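You operate a simulated robot arm through the tools that you are given. There is no shell and no other tool. Be economical: measure what you need, move in short steps, check, and stop when the job is done.

You are at the controls of a simulated robot arm. One attempt, no reset.

## Task
Put things in order on the measuring bench. At the end: the blue tin from the measuring bench stands where the green cup stood; the green cup from the measuring bench stands where the clear jar (marked "MUNG") stood; the brown clod from the measuring bench stands where the blue tin stood; the clear jar from the measuring bench is on the white carton (marked "BULB 1"); whatever was shut is shut again. Leave all else as you found it, and nothing knocked over. Set down upright: jar.

Only the result counts: the job must be done as asked and must still hold three seconds after the hand-in. Knocking over, shifting, dropping, spilling or breaking anything else fails it.

## Robot
A 7-joint arm with a two-finger parallel gripper, fixed in place. Base frame: the origin is at the foot of the arm, x ahead of it, y to its left, z up; the work surface is at about z = 800. Lengths are in mm, angles in degrees, forces in N, time in s.
With the tool pointing down near the work surface it reaches from about 300 to 700 mm from the base axis. Its first joint turns from -66.0 to 66.0 degrees. Payload 1.57 kg.
The tool frame sits at the grasp point between the pads (the TCP): z along the fingers, y along the line on which they close. The tips reach 30 mm beyond it. The gripper opens to 110 mm. The fingers are 24 mm wide and 12 mm thick; the gripper's body (48 by 112 mm) begins 78 mm behind the TCP.
Orientation is that of the tool frame in the base frame, as a unit quaternion [x, y, z, w]. With the fingers straight down and closing along the base's y, the tool's x points along the base's -x, its y along +y and its z along -z.

## Interface
- The arm moves only by the tool nudge_tool. Its arguments are lists of equal length, an entry for each row: "offset": the shift along the tool's x, y, z in mm, a list of three; "dr": the turn, a rotation vector about the tool's x, y, z in degrees, a list of three; "fingers": the finger opening in mm, from 0 to 110. In form: {"offset": [[dx, dy, dz], ...], "dr": [[ax, ay, az], ...], "fingers": [fingers, ...]}. A call has 1 to 10 rows; each row is the pose to reach, as a shift and turn from the pose commanded when the call began, along the tool's axes at that moment. Rows are played at 5 a second. More than 50 mm and 8.6 degrees between two rows, or a gripper value outside its range, and nothing of the call is played. A pose out of reach is approached as far as the arm can. The call stops where the force on the tool passes 40 N (or 10 N more than at its start, if that is more) or the arm is blocked; 0.2 s more then pass. The fingers move at their own pace (about 108 mm/s each) and stop on an object; they squeeze with about 42 N. The grip force told is the motor's: it shows also when the fingers shut on nothing. Time passes only in rows, and 0.2 s behind the last, so rows that repeat a pose let the fingers close. The reply holds the time, the measured pose of the TCP, the force on the tool along the base axes, the opening and the grip force, in the units named above and with some noise, with the torque about the TCP (base axes, N m) and any sound that the robot's microphone picked up.
- Cameras (640 x 400 px; columns grow to the right, rows downward): "scene" is fixed at [173.9, -397.8, 1408.6]; the picture's right is [0.69, -0.73, 0.00], its down [-0.44, -0.41, -0.80] and it looks along [0.58, 0.55, -0.60] (base axes); focal length 265 px, centre (320, 200). "wrist" rides on the gripper at [70, 16, -141] in the tool frame; the picture's right is [-0.23, 0.97, 0.00], its down [-0.85, -0.20, -0.48] and it looks along [-0.47, -0.11, 0.88] (tool axes); focal length 222 px, centre (320, 200). There is no depth. A picture from a camera that has moved, and an enlarged one, comes with that camera's place and axes in the base frame and with its lens. The place of the scene camera against the robot may be out by one fixed shift of up to 12 mm in any direction.
- get_image(camera): a new picture of that camera. No time passes.
- close_up(camera, box): a new picture of the part [left, top, right, bottom] of that camera's present view, enlarged. No time passes.
- finish_job(): hands the job in; it is judged then, once.

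Go step by step. Nothing tells you positions but the pictures and the camera data: compare them with the known pose of the tool, close in by small moves and look again before you grip or let go. The budget is 120 turns and 76 pictures, counting those below and the enlarged ones. Unless the task says otherwise, let go and move clear before handing in, and close with one line.

The tools are called after "Emit:" as name(argument=value, ...) on one line, values as JSON. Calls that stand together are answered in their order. nudge_tool: Moves the arm, as the interface text tells. Its arguments: {"type":"object","properties":{"offset":{"type":"array"},"dr":{"type":"array"},"fingers":{"type":"array"}},"required":["offset","dr","fingers"]} The other tools are called the same way: get_image (camera) takes a picture; close_up (camera, box) takes an enlarged picture of a part of a camera's view; finish_job () hands the job in.

At the start:

```text
clock: 0.0
tcp_pos: [392.6, -166.5, 1247.3]
ee_rot: [0.0, 1.0, 0.0, 0.0]
ft_force: [0.3, -1.1, -0.1]
moment: [-0.03, -0.01, -0.04]
finger_gap: 110.0
gripper_force: 0.0
```

scene: 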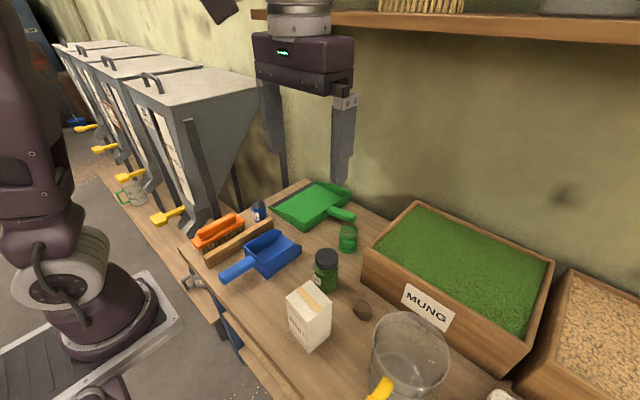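
wrist: 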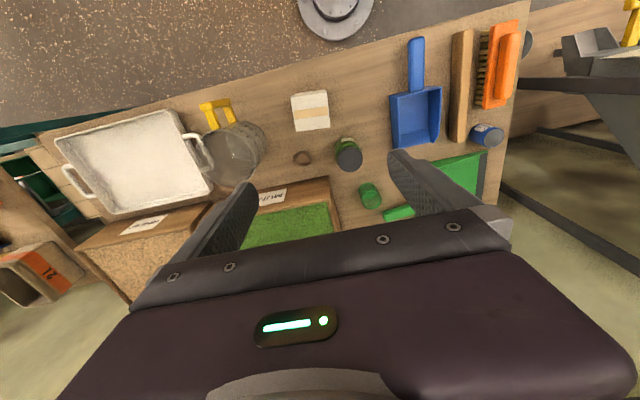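

I see a bench with a blue tin, green cup, dark-lidded jar, brown clod and white carton, among other things. I'll look closer in both cameras first.

Emit:
close_up(camera="scene", box=[230, 180, 430, 360])

Emit:
close_up(camera="wrist", box=[260, 20, 540, 240])

```text
2.22 times, centred on (330, 270) of scene
camera zoom: at [173.9, -397.8, 1408.6], right [0.69, -0.73, 0.0], down [-0.44, -0.41, -0.8], along [0.58, 0.55, -0.6], focal length 589 px, centre (298, 44)
```

zoom: 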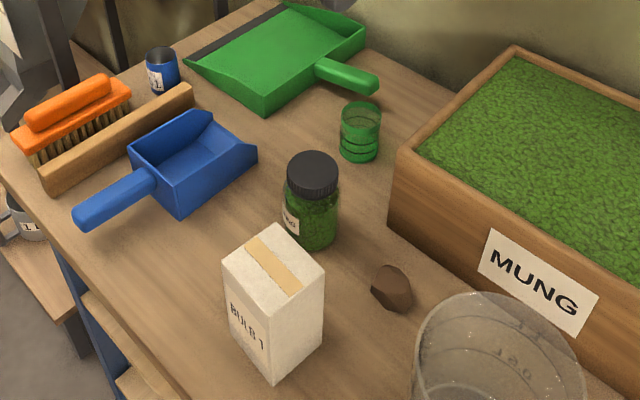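

```text
1.82 times, centred on (400, 130) of wrist
camera zoom: at [322.7, -149.6, 1389.0], right [0.23, 0.97, 0.0], down [0.85, -0.2, 0.48], along [0.47, -0.11, -0.88], focal length 404 px, centre (174, 327)
```

zoom: 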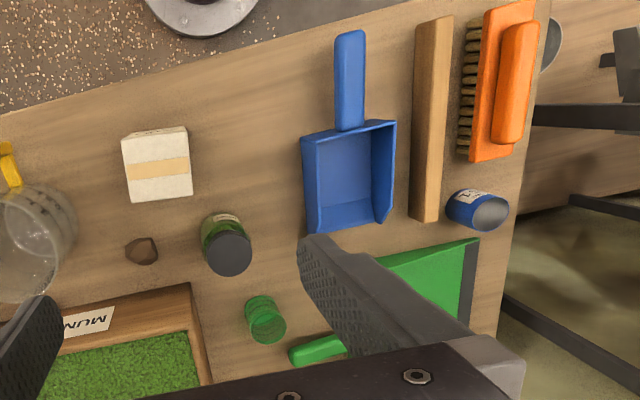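

I'll get a second, closer wrist view from a different spot to triangulate positions.

Emit:
nudge_tool(offset=[[13, 12, 37], [26, 23, 74], [39, 35, 110], [52, 46, 147], [52, 46, 147]], dr=[[0, 0, 0], [0, 0, 0], [0, 0, 0], [0, 0, 0], [0, 0, 0]], fingers=[110, 110, 110, 110, 110])

Emit:
get_image(camera="wrist")

```text
clock: 1.2
tcp_pos: [340.7, -119.0, 1099.5]
ee_rot: [0.001, 1.0, 0.0, 0.0]
ft_force: [1.0, 0.2, 0.2]
moment: [-0.01, 0.0, 0.01]
finger_gap: 110.1
gripper_force: 0.1
```

```text
71 pictures are left
camera wrist: at [270.9, -103.1, 1241.6], right [0.23, 0.97, 0.0], down [0.85, -0.2, 0.48], along [0.47, -0.11, -0.88], focal length 222 px, centre (320, 200)
```

wrist: 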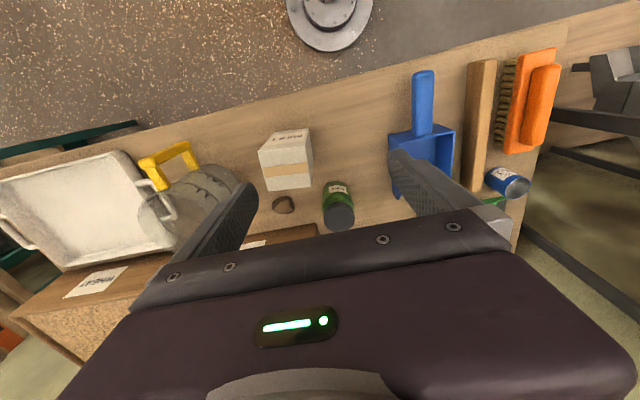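

Emit:
close_up(camera="wrist", box=[240, 110, 400, 240])

Emit:
close_up(camera="scene", box=[280, 230, 400, 360])

```text
3.08 times, centred on (320, 175) of wrist
camera zoom: at [270.9, -103.1, 1241.6], right [0.23, 0.97, 0.0], down [0.85, -0.2, 0.48], along [0.47, -0.11, -0.88], focal length 684 px, centre (320, 277)
```

zoom: 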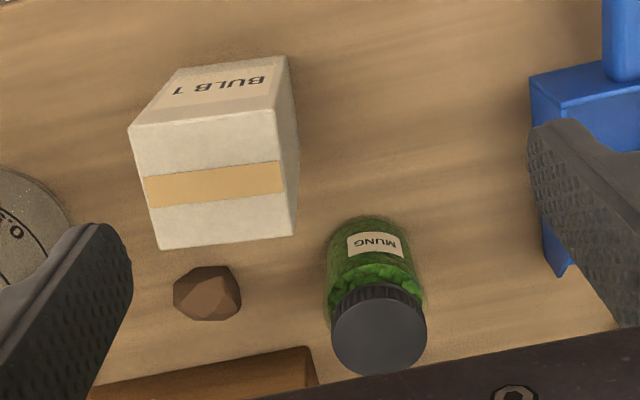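

```text
3.08 times, centred on (340, 295) of scene
camera zoom: at [173.9, -397.8, 1408.6], right [0.69, -0.73, 0.0], down [-0.44, -0.41, -0.8], along [0.58, 0.55, -0.6], focal length 815 px, centre (258, -92)
```

zoom: 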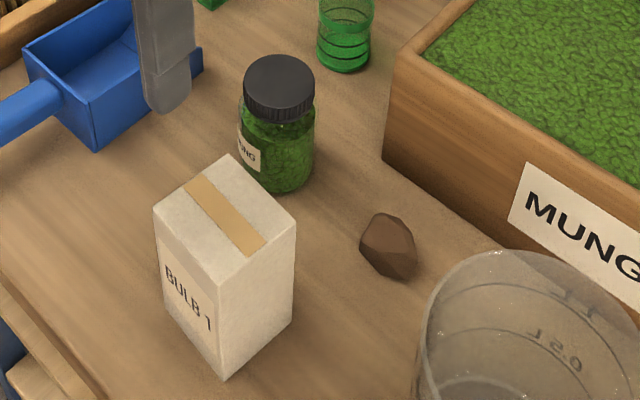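

Triangulation puts the jar at about (500,-120, top 893), carton top centre about (380,-182, z≈918), clod about (493,-237). Move over the jar and look.

Emit:
nudge_tool(offset=[[-40, 0, 25], [-80, 0, 50], [-120, -1, 75], [-159, -1, 100], [-159, -1, 130], [-159, -1, 130]], dr=[[0, 0, 0], [0, 0, 0], [0, 0, 0], [0, 0, 0], [0, 0, 0], [0, 0, 0]], fingers=[110, 110, 110, 110, 110, 110])

Emit:
get_image(camera="wrist")

```text
clock: 2.6
tcp_pos: [501.0, -121.5, 969.1]
ee_rot: [0.0, 1.0, -0.001, 0.0]
ft_force: [-0.2, -0.1, 0.7]
moment: [0.01, 0.02, -0.01]
finger_gap: 109.9
gripper_force: 0.1
```

```text
68 pictures are left
camera wrist: at [430.3, -104.4, 1111.8], right [0.23, 0.97, 0.0], down [0.85, -0.2, 0.48], along [0.47, -0.11, -0.88], focal length 222 px, centre (320, 200)
```

wrist: 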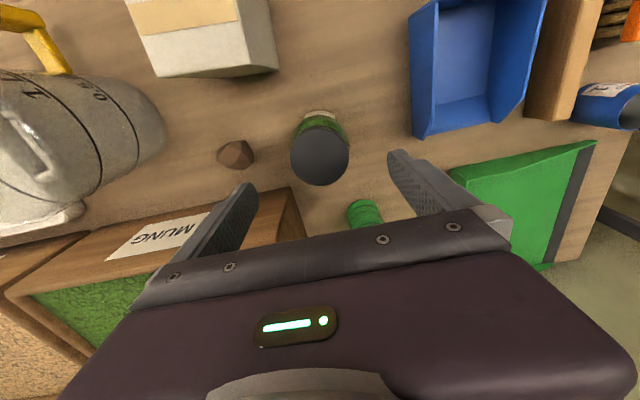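

The jar is centred between the fingers. Descend to about z=845 and grip.

Emit:
nudge_tool(offset=[[2, 1, 45], [2, 1, 90], [2, 1, 124], [2, 1, 124], [2, 1, 124], [2, 1, 124], [2, 1, 124]], dr=[[0, 0, 0], [0, 0, 0], [0, 0, 0], [0, 0, 0], [0, 0, 0], [0, 0, 0], [0, 0, 0]], fingers=[110, 110, 110, 110, 50, 50, 50])

Emit:
get_image(camera="wrist")

```text
clock: 4.2
tcp_pos: [497.3, -120.7, 845.4]
ee_rot: [0.0, 1.0, -0.001, 0.0]
ft_force: [-0.7, -0.8, -0.2]
moment: [-0.01, 0.0, 0.01]
finger_gap: 65.1
gripper_force: 41.7
```

```text
67 pictures are left
camera wrist: at [427.7, -104.5, 988.1], right [0.23, 0.97, 0.0], down [0.85, -0.2, 0.48], along [0.47, -0.11, -0.88], focal length 222 px, centre (320, 200)
```

wrist: 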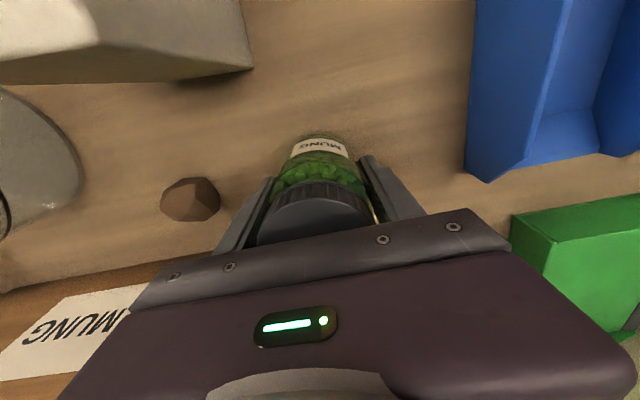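

Gripped (65 mm). Lift, then check weight and the carton.

Emit:
nudge_tool(offset=[[0, 0, -20], [0, 0, -60], [0, 0, -100], [0, 0, -145], [0, 0, -190], [45, 0, -190], [90, 0, -190], [130, 0, -190], [130, 0, -190]], dr=[[0, 0, 0], [0, 0, 0], [0, 0, 0], [0, 0, 0], [0, 0, 0], [0, 0, 0], [0, 0, 0], [0, 0, 0], [0, 0, 0]], fingers=[50, 50, 50, 50, 50, 50, 50, 50, 50])

Emit:
get_image(camera="wrist")

Emit:
get_image(camera="scene")

```text
clock: 6.2
tcp_pos: [367.5, -118.9, 1034.8]
ee_rot: [0.001, 1.0, 0.0, -0.001]
ft_force: [1.1, 0.4, -4.8]
moment: [0.0, 0.0, -0.01]
finger_gap: 65.4
gripper_force: 41.6
```

```text
66 pictures are left
camera wrist: at [297.1, -103.2, 1177.9], right [0.23, 0.97, 0.0], down [0.85, -0.2, 0.48], along [0.47, -0.11, -0.88], focal length 222 px, centre (320, 200)
```

wrist: 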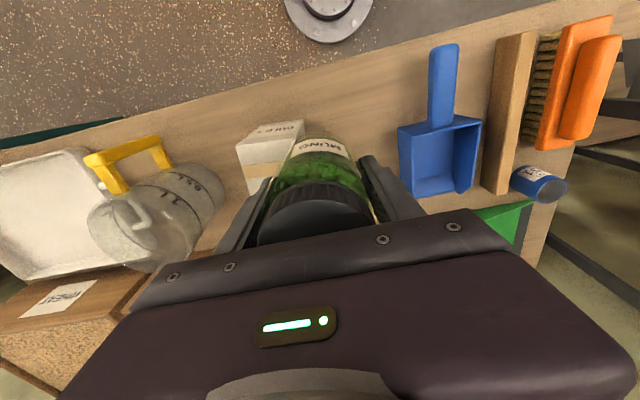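

```text
65 pictures are left
```

scene: 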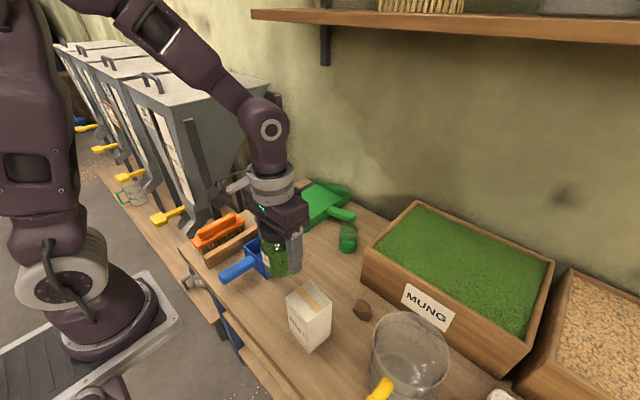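

Jar weighs about 0.5 kg and hangs upright. Move above the carton at (380,-182).

Emit:
nudge_tool(offset=[[-6, -32, 0], [-12, -63, 0], [-12, -63, 25], [-12, -63, 25]], dr=[[0, 0, 0], [0, 0, 0], [0, 0, 0], [0, 0, 0]], fingers=[50, 50, 50, 50])

Emit:
close_up(camera="scene", box=[260, 200, 400, 360])

Emit:
close_up(camera="wrist", box=[220, 80, 420, 240])

```text
clock: 7.2
tcp_pos: [379.5, -182.8, 1010.7]
ee_rot: [0.0, 1.0, 0.0, -0.001]
ft_force: [0.6, -0.2, -3.2]
moment: [0.05, -0.01, 0.0]
finger_gap: 65.5
gripper_force: 42.3
```

```text
2.50 times, centred on (330, 280) of scene
camera zoom: at [173.9, -397.8, 1408.6], right [0.69, -0.73, 0.0], down [-0.44, -0.41, -0.8], along [0.58, 0.55, -0.6], focal length 662 px, centre (295, 0)
```

zoom: 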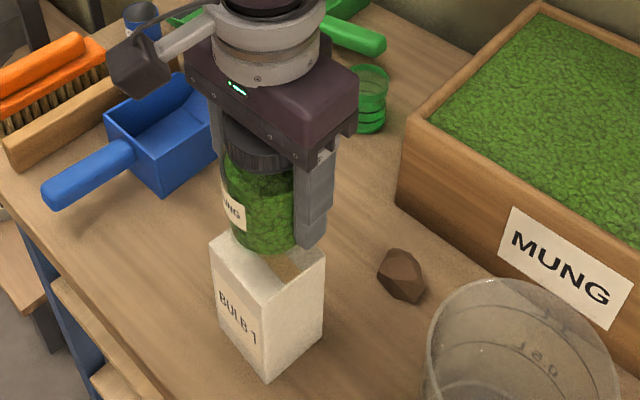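

```text
2.50 times, centred on (320, 160) of wrist
camera zoom: at [309.8, -166.6, 1153.1], right [0.23, 0.97, 0.0], down [0.85, -0.2, 0.48], along [0.47, -0.11, -0.88], focal length 555 px, centre (320, 300)
```

zoom: 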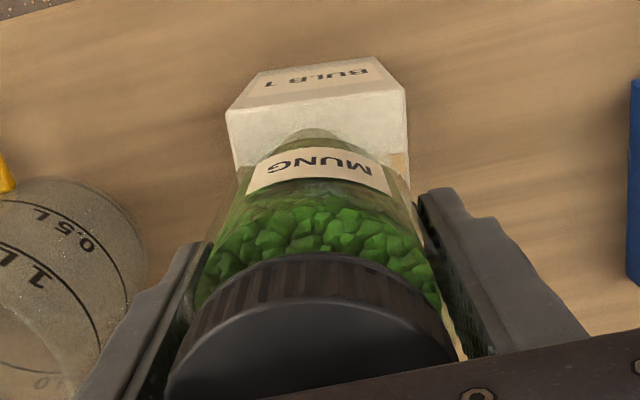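

Centre estimate confirmed. Lower to just above the carton top.

Emit:
nudge_tool(offset=[[0, 1, 20], [0, 1, 36], [0, 1, 42], [0, 1, 42]], dr=[[0, 0, 0], [0, 0, 0], [0, 0, 0], [0, 0, 0]], fingers=[50, 50, 50, 50])

Emit:
close_up(camera="scene", box=[270, 240, 370, 360])

```text
clock: 8.2
tcp_pos: [380.6, -182.4, 970.3]
ee_rot: [-0.001, 1.0, -0.001, 0.001]
ft_force: [2.0, 1.5, 35.5]
moment: [0.18, -0.11, -0.09]
finger_gap: 65.3
gripper_force: 42.5
```

```text
3.33 times, centred on (320, 300) of scene
camera zoom: at [173.5, -397.6, 1408.7], right [0.69, -0.73, 0.0], down [-0.44, -0.41, -0.8], along [0.58, 0.55, -0.6], focal length 883 px, centre (320, -133)
```

zoom: 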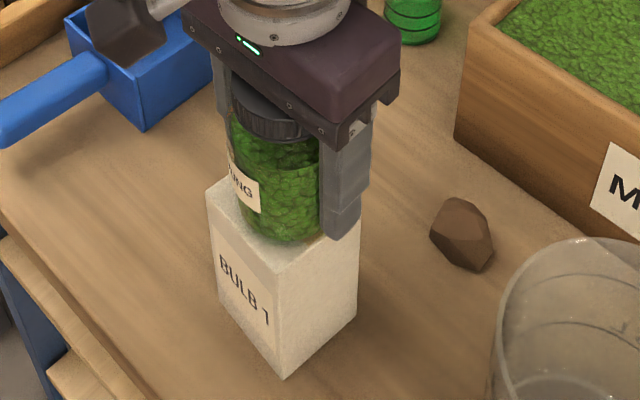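

Contact came slightly higher (carton top ≈ 925); the jar sits well inside the top. Relieve the pressing force before release.

Emit:
nudge_tool(offset=[[0, 0, -1], [0, 0, -1]], dr=[[0, 0, 0], [0, 0, 0]], fingers=[50, 50])

```text
clock: 8.8
tcp_pos: [380.1, -182.5, 970.0]
ee_rot: [0.0, 1.0, 0.0, 0.0]
ft_force: [7.4, -1.9, 17.7]
moment: [-0.09, -0.66, -0.01]
finger_gap: 65.1
gripper_force: 42.2
```

Emit:
nudge_tool(offset=[[0, 0, -1], [0, 0, -1]], dr=[[0, 0, 0], [0, 0, 0]], fingers=[50, 50])

```text
clock: 9.4
tcp_pos: [379.2, -181.7, 969.7]
ee_rot: [0.001, 1.0, 0.001, -0.002]
ft_force: [0.7, -0.7, -1.7]
moment: [-0.06, -0.07, -0.02]
finger_gap: 65.1
gripper_force: 41.5
```

Light contact now. Release gently, then look.

Emit:
nudge_tool(offset=[[0, 0, 0], [0, 0, 0], [0, 0, 0], [0, 0, 0], [0, 0, 0]], dr=[[0, 0, 0], [0, 0, 0], [0, 0, 0], [0, 0, 0], [0, 0, 0]], fingers=[66, 68, 72, 80, 80])

Emit:
close_up(camera="scene", box=[270, 240, 370, 360])

```text
clock: 10.6
tcp_pos: [379.3, -181.5, 971.5]
ee_rot: [0.001, 1.0, 0.0, 0.0]
ft_force: [0.0, 0.1, -1.2]
moment: [0.04, 0.01, 0.01]
finger_gap: 80.0
gripper_force: 0.1
```

```text
3.33 times, centred on (320, 300) of scene
camera zoom: at [173.9, -397.8, 1408.6], right [0.69, -0.73, 0.0], down [-0.44, -0.41, -0.8], along [0.58, 0.55, -0.6], focal length 883 px, centre (320, -133)
```

zoom: 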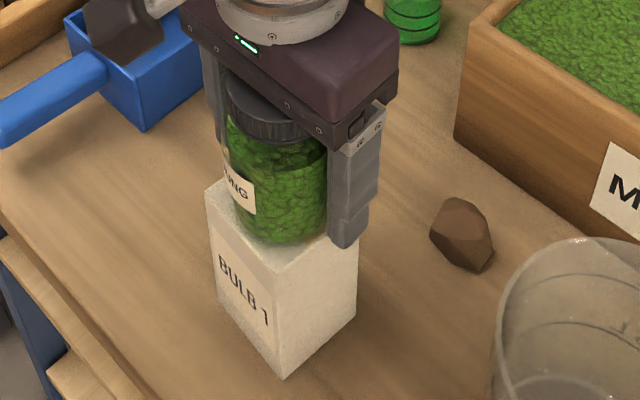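

Released. Raise clear and check that the jar stands upright.

Emit:
nudge_tool(offset=[[0, 0, -30], [0, 0, -70], [0, 0, -110], [0, 0, -150], [0, 0, -150]], dr=[[0, 0, 0], [0, 0, 0], [0, 0, 0], [0, 0, 0], [0, 0, 0]], fingers=[84, 84, 84, 100, 100])

Emit:
close_up(camera="scene", box=[270, 220, 370, 360])

Emit:
get_image(camera="wrist")

```text
clock: 11.8
tcp_pos: [379.8, -181.1, 1120.5]
ee_rot: [0.001, 1.0, 0.0, 0.0]
ft_force: [0.6, -0.7, -0.6]
moment: [-0.01, -0.04, 0.0]
finger_gap: 100.1
gripper_force: 0.1
```

```text
2.86 times, centred on (320, 290) of scene
camera zoom: at [173.9, -397.8, 1408.6], right [0.69, -0.73, 0.0], down [-0.44, -0.41, -0.8], along [0.58, 0.55, -0.6], focal length 757 px, centre (320, -57)
```

zoom: 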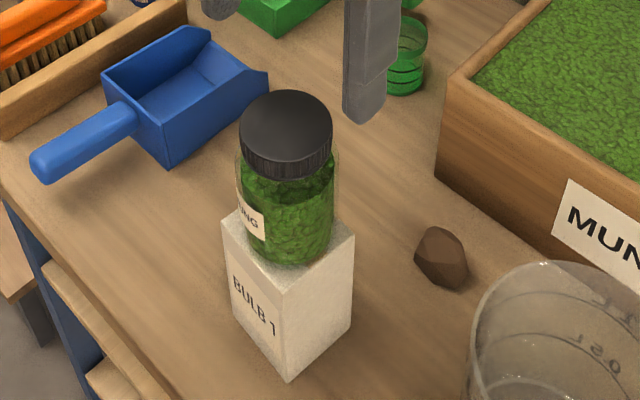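

```text
59 pictures are left
camera wrist: at [309.5, -165.8, 1264.1], right [0.23, 0.97, 0.0], down [0.85, -0.2, 0.48], along [0.47, -0.11, -0.88], focal length 222 px, centre (320, 200)
```

wrist: 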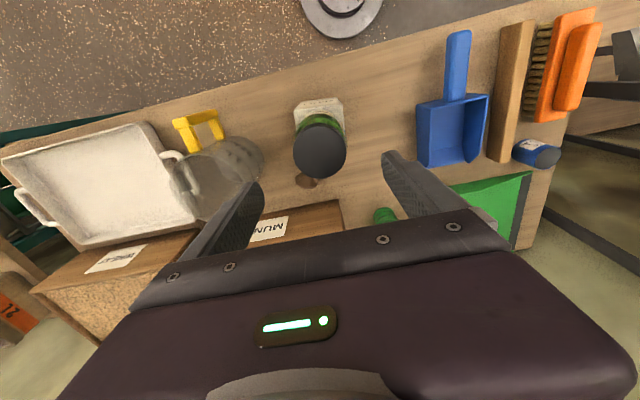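

Jar stands upright on the carton. Next, the green cup at roughly (630,-77); move over for a better view.

Emit:
nudge_tool(offset=[[-40, 20, 0], [-80, 45, 0], [-120, 70, 20], [-150, 90, 60], [-180, 103, 100], [-180, 103, 110], [-180, 103, 110]], dr=[[0, 0, 0], [0, 0, 0], [0, 0, 0], [0, 0, 0], [0, 0, 0], [0, 0, 0], [0, 0, 0]], fingers=[100, 100, 100, 100, 100, 100, 100])

Emit:
get_image(camera="wrist")

```text
refused: row 3 steps farther than a row can; nothing moved
```

```text
58 pictures are left
camera wrist: at [309.5, -165.8, 1264.1], right [0.23, 0.97, 0.0], down [0.85, -0.2, 0.48], along [0.47, -0.11, -0.88], focal length 222 px, centre (320, 200)
```

wrist: 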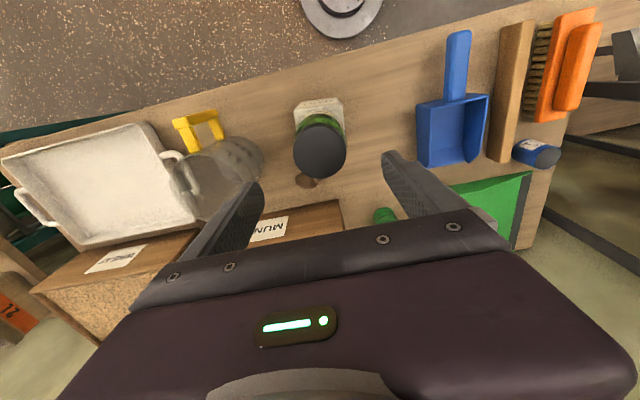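

A row was too long; I'll repeat it with shorter steps.

Emit:
nudge_tool(offset=[[-36, 20, 0], [-72, 40, 0], [-108, 60, 15], [-140, 80, 40], [-170, 95, 70], [-180, 103, 110], [-180, 103, 110]], dr=[[0, 0, 0], [0, 0, 0], [0, 0, 0], [0, 0, 0], [0, 0, 0], [0, 0, 0], [0, 0, 0]], fingers=[100, 100, 100, 100, 100, 100, 100])

Emit:
get_image(camera="wrist")

```text
clock: 13.4
tcp_pos: [560.7, -79.0, 1010.3]
ee_rot: [0.0, 1.0, 0.0, 0.0]
ft_force: [0.4, -0.1, -0.6]
moment: [0.01, 0.01, 0.02]
finger_gap: 100.0
gripper_force: 0.0
```

```text
57 pictures are left
camera wrist: at [489.8, -63.4, 1152.2], right [0.23, 0.97, 0.0], down [0.85, -0.2, 0.48], along [0.47, -0.11, -0.88], focal length 222 px, centre (320, 200)
```

wrist: 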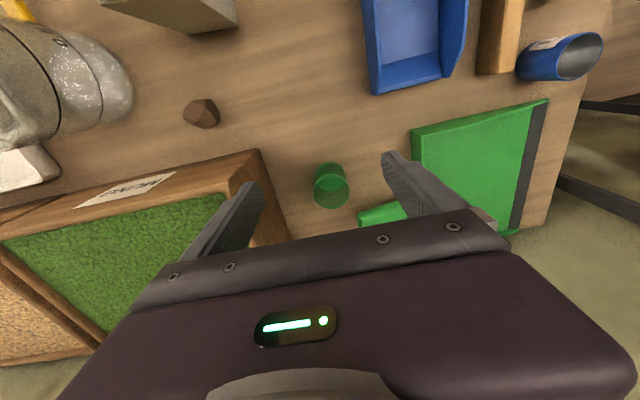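

Emit:
close_up(camera="wrist", box=[260, 120, 440, 240])

Emit:
close_up(camera="wrist", box=[340, 0, 620, 230])

```text
3.33 times, centred on (350, 180) of wrist
camera zoom: at [489.8, -63.4, 1152.2], right [0.23, 0.97, 0.0], down [0.85, -0.2, 0.48], along [0.47, -0.11, -0.88], focal length 740 px, centre (220, 267)
```

zoom: 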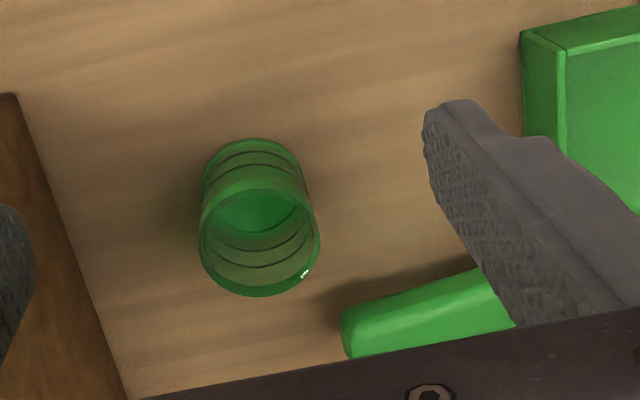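

```text
1.74 times, centred on (480, 115) of wrist
camera zoom: at [489.8, -63.4, 1152.2], right [0.23, 0.97, 0.0], down [0.85, -0.2, 0.48], along [0.47, -0.11, -0.88], focal length 386 px, centre (42, 348)
```

zoom: 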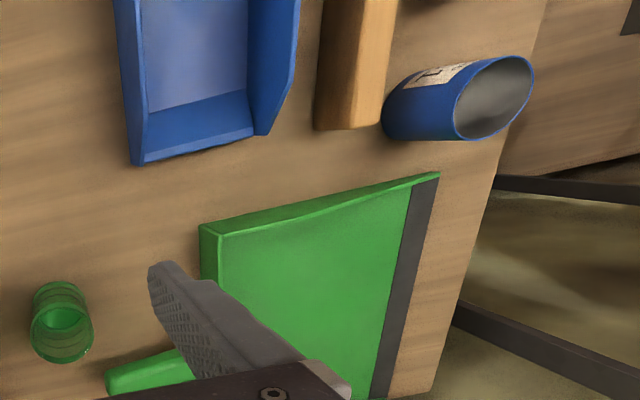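

Cup stands at about (636.5,-80.3), ~52 mm wide, ~58 tall. Move above it and check.

Emit:
nudge_tool(offset=[[-38, -1, 20], [-76, -1, 40], [-76, -1, 80], [-76, -1, 100], [-76, -1, 100]], dr=[[0, 0, 0], [0, 0, 0], [0, 0, 0], [0, 0, 0], [0, 0, 0]], fingers=[80, 80, 80, 80, 80])

Emit:
close_up(camera="wrist", box=[220, 80, 460, 240])

```text
clock: 14.6
tcp_pos: [636.1, -79.1, 910.9]
ee_rot: [0.0, 1.0, 0.0, 0.0]
ft_force: [-0.3, -0.5, -0.3]
moment: [0.0, -0.01, -0.02]
finger_gap: 80.1
gripper_force: 0.1
```

```text
2.50 times, centred on (340, 160) of wrist
camera zoom: at [565.6, -63.7, 1053.2], right [0.23, 0.97, 0.0], down [0.85, -0.2, 0.48], along [0.47, -0.11, -0.88], focal length 555 px, centre (270, 300)
```

zoom: 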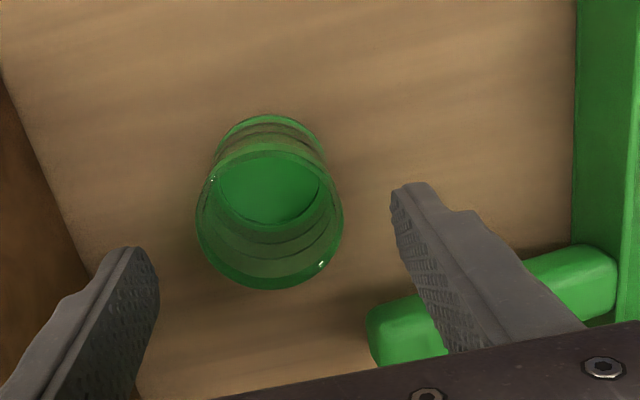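

Well centred. Descend and grip.

Emit:
nudge_tool(offset=[[0, -1, 40], [0, -1, 73], [0, -1, 73], [0, -1, 73], [0, -1, 73], [0, -1, 73]], dr=[[0, 0, 0], [0, 0, 0], [0, 0, 0], [0, 0, 0], [0, 0, 0], [0, 0, 0]], fingers=[80, 80, 80, 45, 45, 45])

Emit:
get_image(camera="wrist")

```text
clock: 16.0
tcp_pos: [636.7, -81.0, 838.2]
ee_rot: [-0.001, 1.0, 0.0, 0.0]
ft_force: [-0.6, 0.9, -0.2]
moment: [0.0, 0.02, 0.01]
finger_gap: 50.4
gripper_force: 42.0
```

```text
53 pictures are left
camera wrist: at [566.1, -64.6, 980.9], right [0.23, 0.97, 0.0], down [0.85, -0.2, 0.48], along [0.47, -0.11, -0.88], focal length 222 px, centre (320, 200)
```

wrist: 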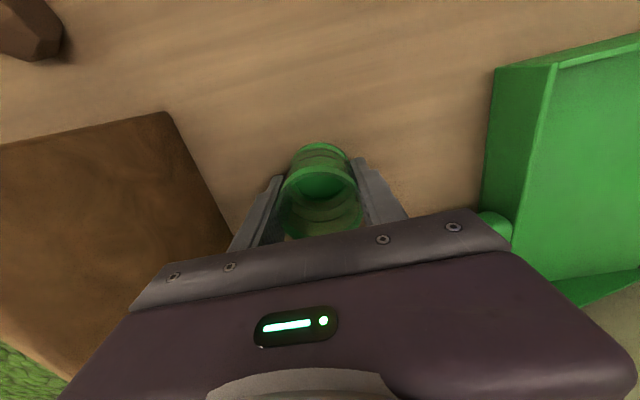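

Cup held. Lift and carry to the jar's old spot (498.5,-120.5), hovering just above.

Emit:
nudge_tool(offset=[[0, 0, -20], [0, 0, -60], [0, 0, -80], [46, -13, -80], [92, -26, -80], [138, -39.5, -80], [138, -39.5, -40], [138, -39.5, -10], [138, -39.5, -10]], dr=[[0, 0, 0], [0, 0, 0], [0, 0, 0], [0, 0, 0], [0, 0, 0], [0, 0, 0], [0, 0, 0], [0, 0, 0], [0, 0, 0]], fingers=[45, 45, 45, 45, 45, 45, 45, 45, 45])

Emit:
get_image(camera="scene")

```text
clock: 18.0
tcp_pos: [497.4, -120.6, 848.8]
ee_rot: [0.0, 1.0, 0.001, 0.0]
ft_force: [0.1, 0.3, -0.4]
moment: [-0.01, 0.02, -0.01]
finger_gap: 50.2
gripper_force: 42.4
```

```text
52 pictures are left
```

scene: 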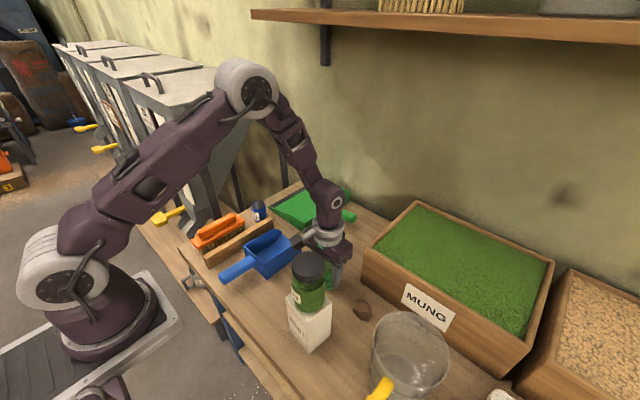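

Lower the cup to the bench.

Emit:
nudge_tool(offset=[[-1, 0, 5], [-1, 0, 9], [-1, 0, 9.8], [-1, 0, 9.8]], dr=[[0, 0, 0], [0, 0, 0], [0, 0, 0], [0, 0, 0]], fingers=[45, 45, 45, 45])

```text
clock: 19.0
tcp_pos: [499.3, -121.7, 837.6]
ee_rot: [0.0, 1.0, -0.001, 0.001]
ft_force: [2.4, -2.2, 9.0]
moment: [-0.09, -0.14, -0.06]
finger_gap: 49.9
gripper_force: 42.5
```

Light contact. Release gently and rise.

Emit:
nudge_tool(offset=[[0, 0, -0.3], [0, 0, -0.3], [0, 0, -0.3], [0, 0, -0.3], [0, 0, -0.3], [0, 0, -40], [0, 0, -80], [0, 0, -120], [0, 0, -160], [0, 0, -160]], dr=[[0, 0, 0], [0, 0, 0], [0, 0, 0], [0, 0, 0], [0, 0, 0], [0, 0, 0], [0, 0, 0], [0, 0, 0], [0, 0, 0], [0, 0, 0]], fingers=[51, 53, 57, 75, 75, 75, 75, 75, 75, 75])

Emit:
get_image(camera="wrist")

```text
clock: 21.2
tcp_pos: [497.3, -121.1, 1000.2]
ee_rot: [0.0, 1.0, 0.0, 0.0]
ft_force: [-0.4, 0.1, -0.9]
moment: [-0.02, 0.03, -0.02]
finger_gap: 74.9
gripper_force: 0.0
```

```text
51 pictures are left
camera wrist: at [429.2, -104.6, 1141.5], right [0.23, 0.97, 0.0], down [0.85, -0.2, 0.48], along [0.47, -0.11, -0.88], focal length 222 px, centre (320, 200)
```

wrist: 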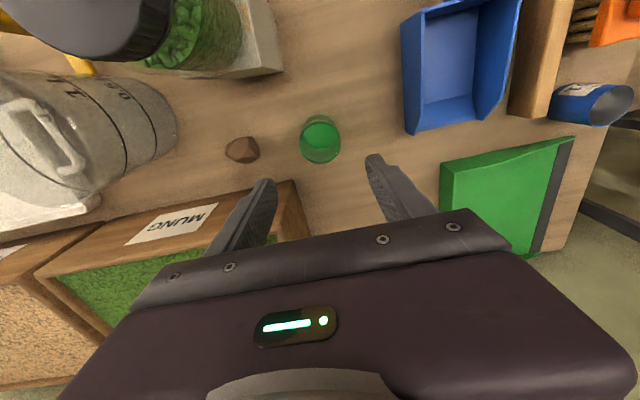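

Cup is well placed. Next survey the blue tin at roughly (537,228).

Emit:
nudge_tool(offset=[[2, 45, 0], [4, 90, 0], [6, 135, 0], [8, 180, 0], [10, 225, 0], [14, 270, 0], [17, 315, 0], [17, 330, 0], [17, 330, 0]], dr=[[0, 0, 0], [0, 0, 0], [0, 0, 0], [0, 0, 0], [0, 0, 0], [0, 0, 0], [0, 0, 0], [0, 0, 0], [0, 0, 0]], fingers=[75, 75, 75, 75, 75, 75, 75, 75, 75])

Emit:
get_image(camera="wrist")

```text
clock: 23.2
tcp_pos: [482.3, 210.6, 996.6]
ee_rot: [0.002, 1.0, 0.0, 0.0]
ft_force: [-0.3, 0.4, -0.1]
moment: [-0.02, 0.02, 0.01]
finger_gap: 75.0
gripper_force: 0.1
```

```text
50 pictures are left
camera wrist: at [412.0, 226.6, 1139.7], right [0.23, 0.97, 0.0], down [0.85, -0.2, 0.48], along [0.47, -0.11, -0.88], focal length 222 px, centre (320, 200)
```

wrist: 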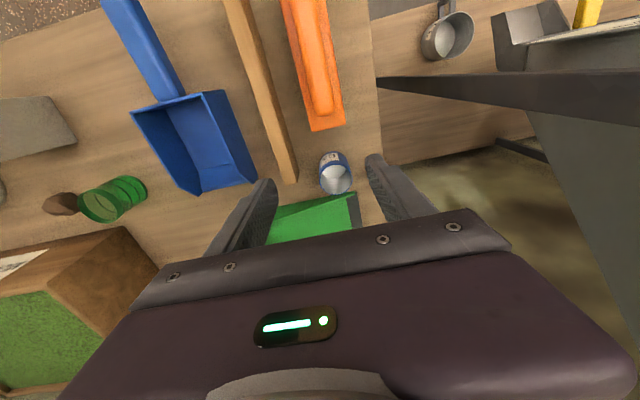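

Emit:
close_up(camera="wrist", box=[240, 100, 420, 230])

Emit:
close_up(camera="scene", box=[180, 180, 360, 290])

```text
3.08 times, centred on (330, 165) of wrist
camera zoom: at [412.0, 226.6, 1139.7], right [0.23, 0.97, 0.0], down [0.85, -0.2, 0.48], along [0.47, -0.11, -0.88], focal length 684 px, centre (289, 308)
```

zoom: 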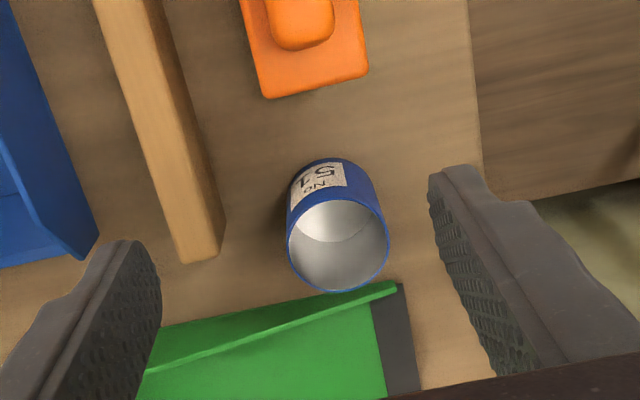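

```text
3.56 times, centred on (270, 235) of scene
camera zoom: at [173.9, -397.8, 1408.6], right [0.69, -0.73, 0.0], down [-0.44, -0.41, -0.8], along [0.58, 0.55, -0.6], focal length 942 px, centre (498, 76)
```

zoom: 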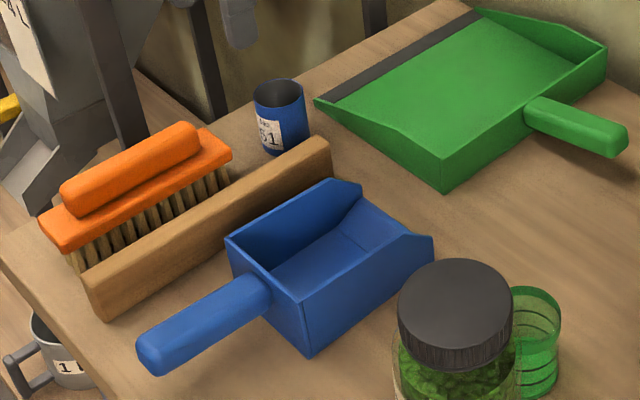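

Tin at about (536,220), 45 mm wide, ~60 tall, with space each side for the fingers at 64 mm opening. Move above.

Emit:
nudge_tool(offset=[[-27, 5, 10], [-54, 9.5, 40], [-54, 9.5, 80], [-54, 9.5, 80]], dr=[[0, 0, 0], [0, 0, 0], [0, 0, 0], [0, 0, 0]], fingers=[66, 66, 66, 66])

Emit:
close_up(camera="wrist", box=[220, 80, 420, 240])

```text
clock: 24.2
tcp_pos: [537.6, 220.1, 917.0]
ee_rot: [0.0, 1.0, 0.0, 0.0]
ft_force: [0.3, -0.1, -0.1]
moment: [0.0, 0.0, -0.02]
finger_gap: 65.9
gripper_force: 0.1
```

```text
2.50 times, centred on (320, 160) of wrist
camera zoom: at [466.8, 236.4, 1060.1], right [0.23, 0.97, 0.0], down [0.85, -0.2, 0.48], along [0.47, -0.11, -0.88], focal length 555 px, centre (320, 300)
```

zoom: 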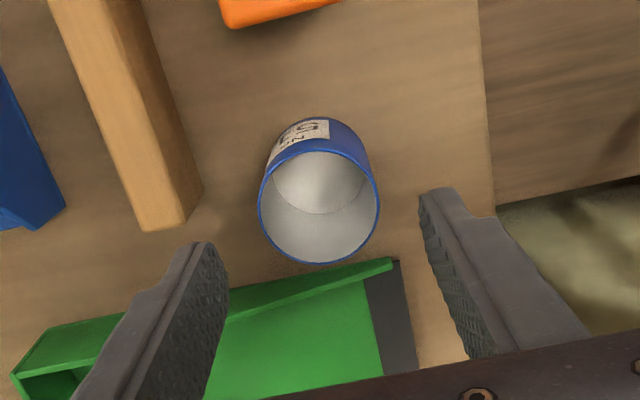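

Aligned. Descend and grip the tin.

Emit:
nudge_tool(offset=[[2, 0, 40], [2, 0, 79], [2, 0, 79], [2, 0, 79], [2, 0, 79], [2, 0, 79]], dr=[[0, 0, 0], [0, 0, 0], [0, 0, 0], [0, 0, 0], [0, 0, 0], [0, 0, 0]], fingers=[66, 66, 66, 38, 38, 38])

Emit:
get_image(camera="wrist")

```text
clock: 25.6
tcp_pos: [535.2, 219.2, 838.7]
ee_rot: [0.001, 1.0, 0.0, 0.0]
ft_force: [0.0, -0.4, -0.4]
moment: [0.04, -0.02, 0.0]
finger_gap: 41.9
gripper_force: 42.0
```

```text
46 pictures are left
camera wrist: at [464.8, 235.6, 981.1], right [0.23, 0.97, 0.0], down [0.85, -0.2, 0.48], along [0.47, -0.11, -0.88], focal length 222 px, centre (320, 200)
```

wrist: 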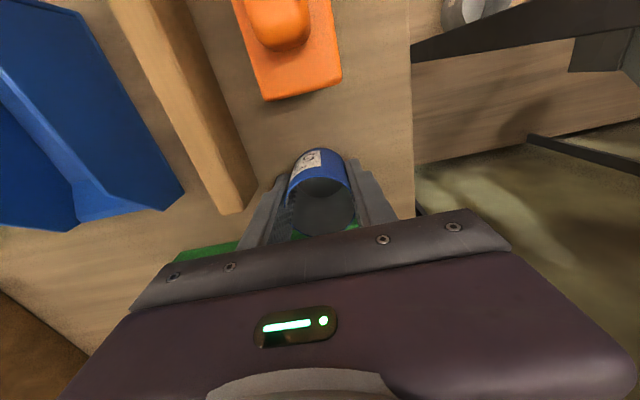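

Tin held. Lift and carry to the cup's old spot (636.5,-80.3).

Emit:
nudge_tool(offset=[[0, 0, -20], [0, 0, -60], [0, 0, -100], [-15, -45, -100], [-30, -90, -100], [-45, -135, -100], [-60, -180, -100], [-75, -225, -100], [-90, -265, -100], [-101, -299.5, -100]], dr=[[0, 0, 0], [0, 0, 0], [0, 0, 0], [0, 0, 0], [0, 0, 0], [0, 0, 0], [0, 0, 0], [0, 0, 0], [0, 0, 0], [0, 0, 0]], fingers=[38, 38, 38, 38, 38, 38, 38, 38, 38, 38])

Emit:
get_image(camera="wrist")

```text
clock: 27.8
tcp_pos: [635.6, -79.4, 940.0]
ee_rot: [0.0, 1.0, 0.0, 0.0]
ft_force: [-0.2, 0.0, -0.1]
moment: [0.0, 0.0, 0.01]
finger_gap: 41.5
gripper_force: 42.0
```

```text
45 pictures are left
camera wrist: at [565.4, -63.9, 1082.0], right [0.23, 0.97, 0.0], down [0.85, -0.2, 0.48], along [0.47, -0.11, -0.88], focal length 222 px, centre (320, 200)
```

wrist: 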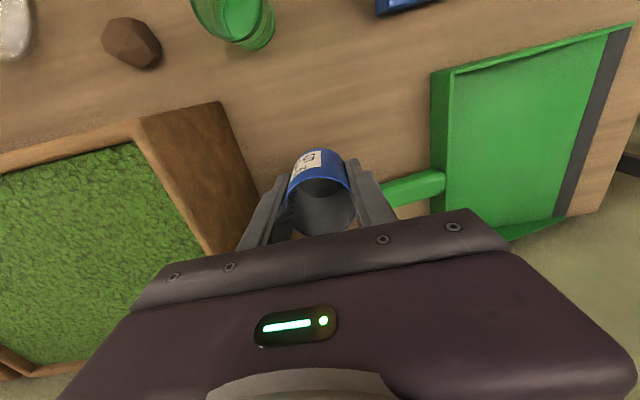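

Emit:
nudge_tool(offset=[[-1, -1, 40], [-1, -1, 80], [-1, -1, 96], [-1, -1, 99.5], [-1, -1, 99.5]], dr=[[0, 0, 0], [0, 0, 0], [0, 0, 0], [0, 0, 0], [0, 0, 0]], fingers=[38, 38, 38, 38, 38])

```text
clock: 29.0
tcp_pos: [636.4, -80.3, 839.3]
ee_rot: [-0.001, 1.0, 0.0, 0.001]
ft_force: [-0.1, -0.2, -0.3]
moment: [0.01, 0.01, 0.0]
finger_gap: 41.4
gripper_force: 41.7
```

Just above contact; lower another half-millimetre, then release and rise.

Emit:
nudge_tool(offset=[[0, 0, 0.5], [0, 0, 0.5], [0, 0, 0.5], [0, 0, 0.5], [0, 0, 0.5], [0, 0, 0.5], [0, 0, -40], [0, 0, -80], [0, 0, -120], [0, 0, -120]], dr=[[0, 0, 0], [0, 0, 0], [0, 0, 0], [0, 0, 0], [0, 0, 0], [0, 0, 0], [0, 0, 0], [0, 0, 0], [0, 0, 0], [0, 0, 0]], fingers=[38, 43, 45, 50, 70, 70, 70, 70, 70, 70])

Emit:
get_image(camera="wrist")

```text
clock: 31.2
tcp_pos: [636.0, -82.2, 959.3]
ee_rot: [0.0, 1.0, 0.0, 0.0]
ft_force: [0.2, 0.0, 0.6]
moment: [-0.02, -0.01, 0.01]
finger_gap: 70.1
gripper_force: 0.1
```

```text
44 pictures are left
camera wrist: at [565.6, -66.3, 1102.5], right [0.23, 0.97, 0.0], down [0.85, -0.2, 0.48], along [0.47, -0.11, -0.88], focal length 222 px, centre (320, 200)
```

wrist: 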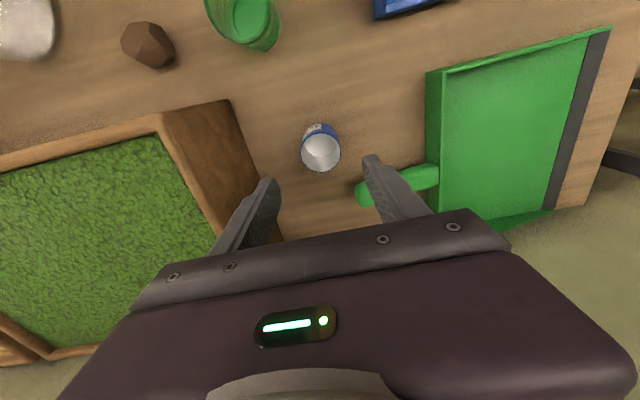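

Tin stands at the cup's spot. Now survey the clod from above.

Emit:
nudge_tool(offset=[[0, 0, -40], [0, 0, -80], [20, -20, -110], [50, -48, -110], [83, -78, -110], [115, -108, -110], [145, -135, -110], [166, -155, -110], [166, -155, -110]], dr=[[0, 0, 0], [0, 0, 0], [0, 0, 0], [0, 0, 0], [0, 0, 0], [0, 0, 0], [0, 0, 0], [0, 0, 0], [0, 0, 0]], fingers=[70, 70, 70, 70, 70, 70, 70, 70, 70])

Emit:
get_image(camera="wrist")

Emit:
close_up(camera="wrist", box=[240, 100, 400, 220])

Emit:
close_up(camera="scene", box=[320, 260, 460, 390])

```text
clock: 33.2
tcp_pos: [469.7, -235.1, 1069.5]
ee_rot: [0.001, 1.0, 0.0, -0.001]
ft_force: [-0.3, 0.0, -0.2]
moment: [0.02, -0.02, 0.0]
finger_gap: 70.0
gripper_force: 0.1
```

```text
43 pictures are left
camera wrist: at [399.7, -219.6, 1211.8], right [0.23, 0.97, 0.0], down [0.85, -0.2, 0.48], along [0.47, -0.11, -0.88], focal length 222 px, centre (320, 200)
```

wrist: 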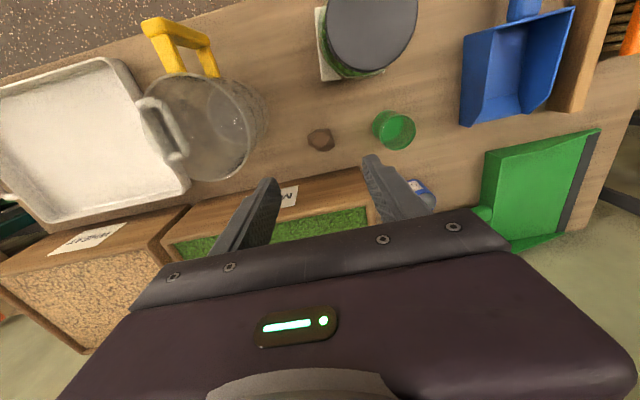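

```text
3.33 times, centred on (320, 160) of wrist
camera zoom: at [399.7, -219.6, 1211.8], right [0.23, 0.97, 0.0], down [0.85, -0.2, 0.48], along [0.47, -0.11, -0.88], focal length 740 px, centre (320, 333)
```

zoom: 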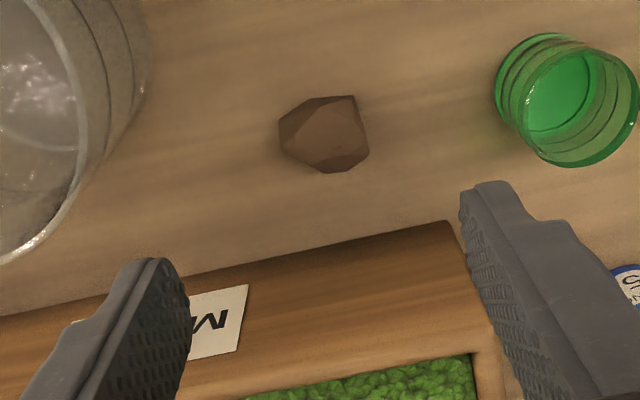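

```text
3.08 times, centred on (390, 325) of scene
camera zoom: at [173.9, -397.8, 1408.6], right [0.69, -0.73, 0.0], down [-0.44, -0.41, -0.8], along [0.58, 0.55, -0.6], focal length 815 px, centre (105, -185)
```

zoom: 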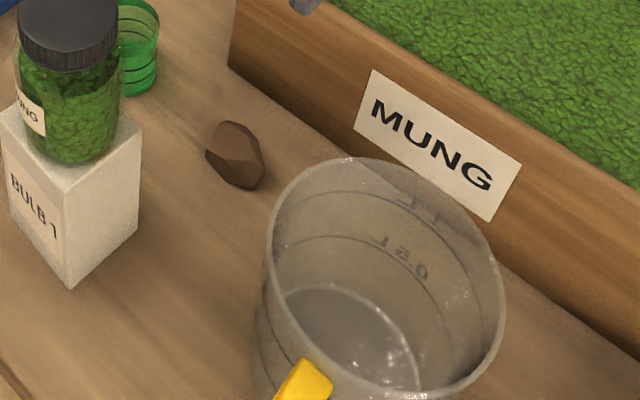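

Clod is at about (495.5,-239). At the present hand orientation the wrist camera would come close to the jar, so I'll turn the hand 90° so the camera hangs over the cup side (+y).

Emit:
nudge_tool(offset=[[-5, -1, 0], [-10, -2, 0], [-15, -3, 0], [-20, -4, 0], [-26, -4, 0], [-26, -4, 0], [-26, -4, 0], [-26, -4, 0], [-26, -4, 0], [-26, -4, 0]], dr=[[0, 0, 8.5], [0, 0, 17], [0, 0, 25.5], [0, 0, 34], [0, 0, 42.5], [0, 0, 51], [0, 0, 59.5], [0, 0, 68], [0, 0, 76.5], [0, 0, 85]], fingers=[70, 70, 70, 70, 70, 70, 70, 70, 70, 70])

Emit:
get_image(camera="wrist")

```text
clock: 35.4
tcp_pos: [496.0, -240.8, 1068.4]
ee_rot: [0.677, 0.736, 0.001, -0.001]
ft_force: [-0.4, 0.5, 0.2]
moment: [0.03, 0.0, -0.02]
finger_gap: 69.8
gripper_force: 0.0
```

```text
40 pictures are left
camera wrist: at [505.6, -169.6, 1211.7], right [0.99, -0.14, 0.0], down [-0.13, -0.87, 0.48], along [-0.07, -0.47, -0.88], focal length 222 px, centre (320, 200)
```

wrist: 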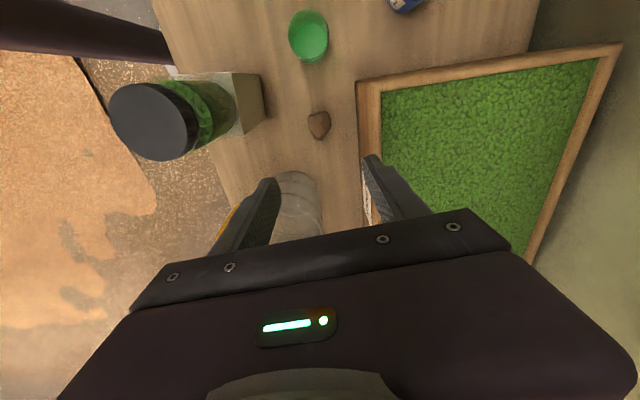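

Emit:
close_up(camera="wrist", box=[270, 80, 390, 180])

```text
4.00 times, centred on (330, 130) of wrist
camera zoom: at [505.6, -169.6, 1211.7], right [0.99, -0.14, 0.0], down [-0.13, -0.87, 0.48], along [-0.07, -0.47, -0.88], focal length 888 px, centre (280, 480)
```

zoom: 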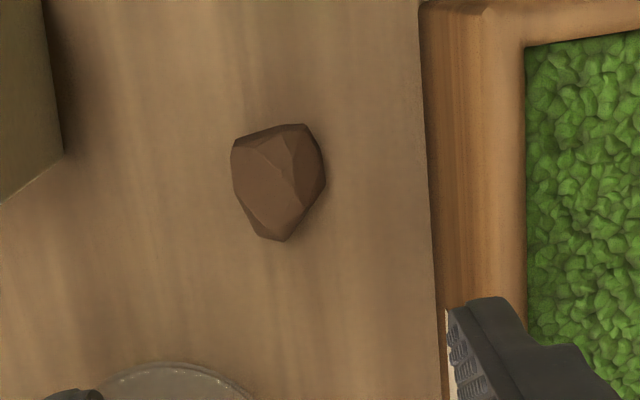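

Clod is ~40 mm wide along the closing direction. Finish the turn and descend part-way, then check clearances.

Emit:
nudge_tool(offset=[[3.3, 0, 30], [3.3, 0, 70], [3.3, 0, 110], [3.3, 0, 150], [3.3, 0, 165], [3.3, 0, 165]], dr=[[0, 0, 5], [0, 0, 5], [0, 0, 5], [0, 0, 5], [0, 0, 5], [0, 0, 5]], fingers=[70, 70, 70, 70, 70, 70])

Emit:
get_image(camera="wrist")

Emit:
close_up(camera="scene", box=[260, 180, 460, 360])

```text
clock: 36.8
tcp_pos: [494.8, -237.7, 904.4]
ee_rot: [0.708, 0.707, 0.001, 0.0]
ft_force: [-0.1, -0.3, 0.3]
moment: [-0.05, -0.01, 0.0]
finger_gap: 70.2
gripper_force: 0.1
```

```text
38 pictures are left
camera wrist: at [511.7, -168.0, 1046.2], right [0.97, -0.23, 0.0], down [-0.2, -0.85, 0.48], along [-0.11, -0.47, -0.88], focal length 222 px, centre (320, 200)
```

wrist: 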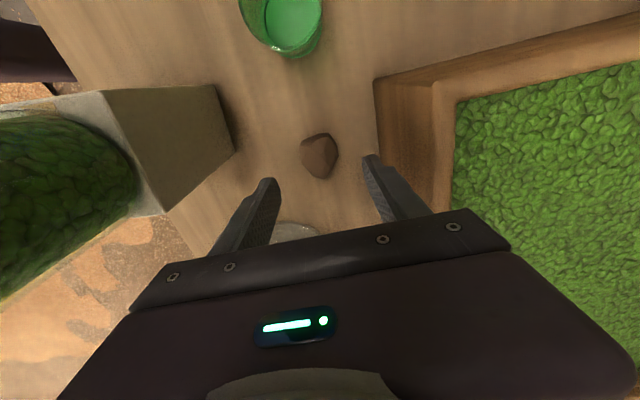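

```text
2.22 times, centred on (360, 270) of scene
camera zoom: at [173.9, -397.8, 1408.6], right [0.69, -0.73, 0.0], down [-0.44, -0.41, -0.8], along [0.58, 0.55, -0.6], focal length 589 px, centre (231, 44)
```

zoom: 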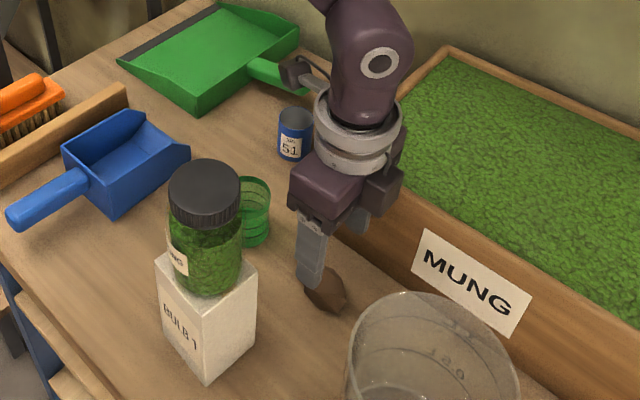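

Clearances look fine; I'll shift 4 mm away from the mung box, descend and close on the clod.

Emit:
nudge_tool(offset=[[-1, -4, 25], [-1, -4, 50], [-1, -4, 70], [-1, -4, 70], [-1, -4, 70], [-1, -4, 70], [-1, -4, 70]], dr=[[0, 0, 0], [0, 0, 0], [0, 0, 0], [0, 0, 0], [0, 0, 0], [0, 0, 0], [0, 0, 0]], fingers=[70, 70, 70, 70, 30, 30, 30])

Emit:
get_image(camera="wrist")

```text
clock: 38.4
tcp_pos: [490.2, -237.8, 833.6]
ee_rot: [0.707, 0.707, -0.001, 0.0]
ft_force: [0.8, 0.1, -0.2]
moment: [0.0, 0.0, 0.01]
finger_gap: 37.4
gripper_force: 41.5
```

```text
36 pictures are left
camera wrist: at [507.7, -168.2, 976.7], right [0.97, -0.23, 0.0], down [-0.2, -0.85, 0.48], along [-0.11, -0.47, -0.88], focal length 222 px, centre (320, 200)
```

wrist: 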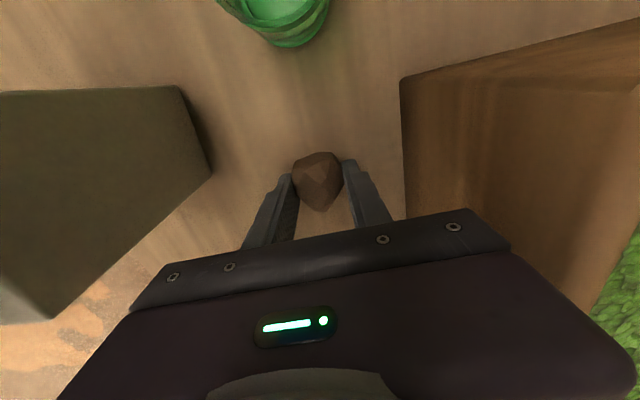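

Clod gripped. Lift straight up well above everything.

Emit:
nudge_tool(offset=[[0, 0, -10], [0, 0, -50], [0, 0, -95], [0, 0, -140], [0, 0, -185], [0, 0, -230], [0, 0, -245], [0, 0, -245]], dr=[[0, 0, 0], [0, 0, 0], [0, 0, 0], [0, 0, 0], [0, 0, 0], [0, 0, 0], [0, 0, 0], [0, 0, 0]], fingers=[30, 30, 30, 30, 30, 30, 30, 30])

Emit:
close_up(camera="wrist", box=[260, 120, 380, 240])

```text
clock: 40.2
tcp_pos: [491.3, -238.0, 1079.6]
ee_rot: [0.708, 0.706, 0.0, 0.0]
ft_force: [0.2, -0.8, -0.6]
moment: [0.05, 0.0, 0.01]
finger_gap: 37.3
gripper_force: 41.8
```

```text
3.33 times, centred on (320, 180) of wrist
camera zoom: at [507.5, -168.6, 1222.0], right [0.97, -0.23, 0.0], down [-0.2, -0.85, 0.48], along [-0.11, -0.47, -0.88], focal length 740 px, centre (320, 267)
```

zoom: 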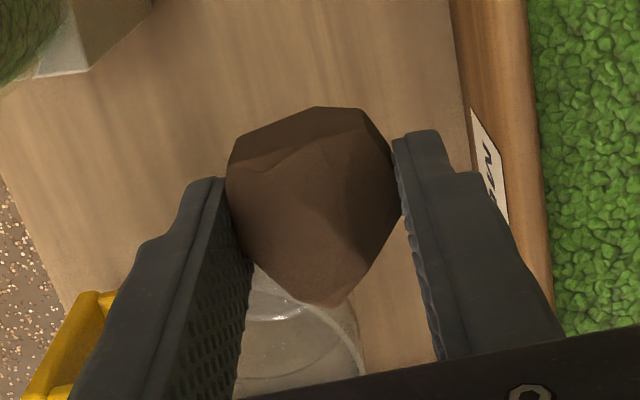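

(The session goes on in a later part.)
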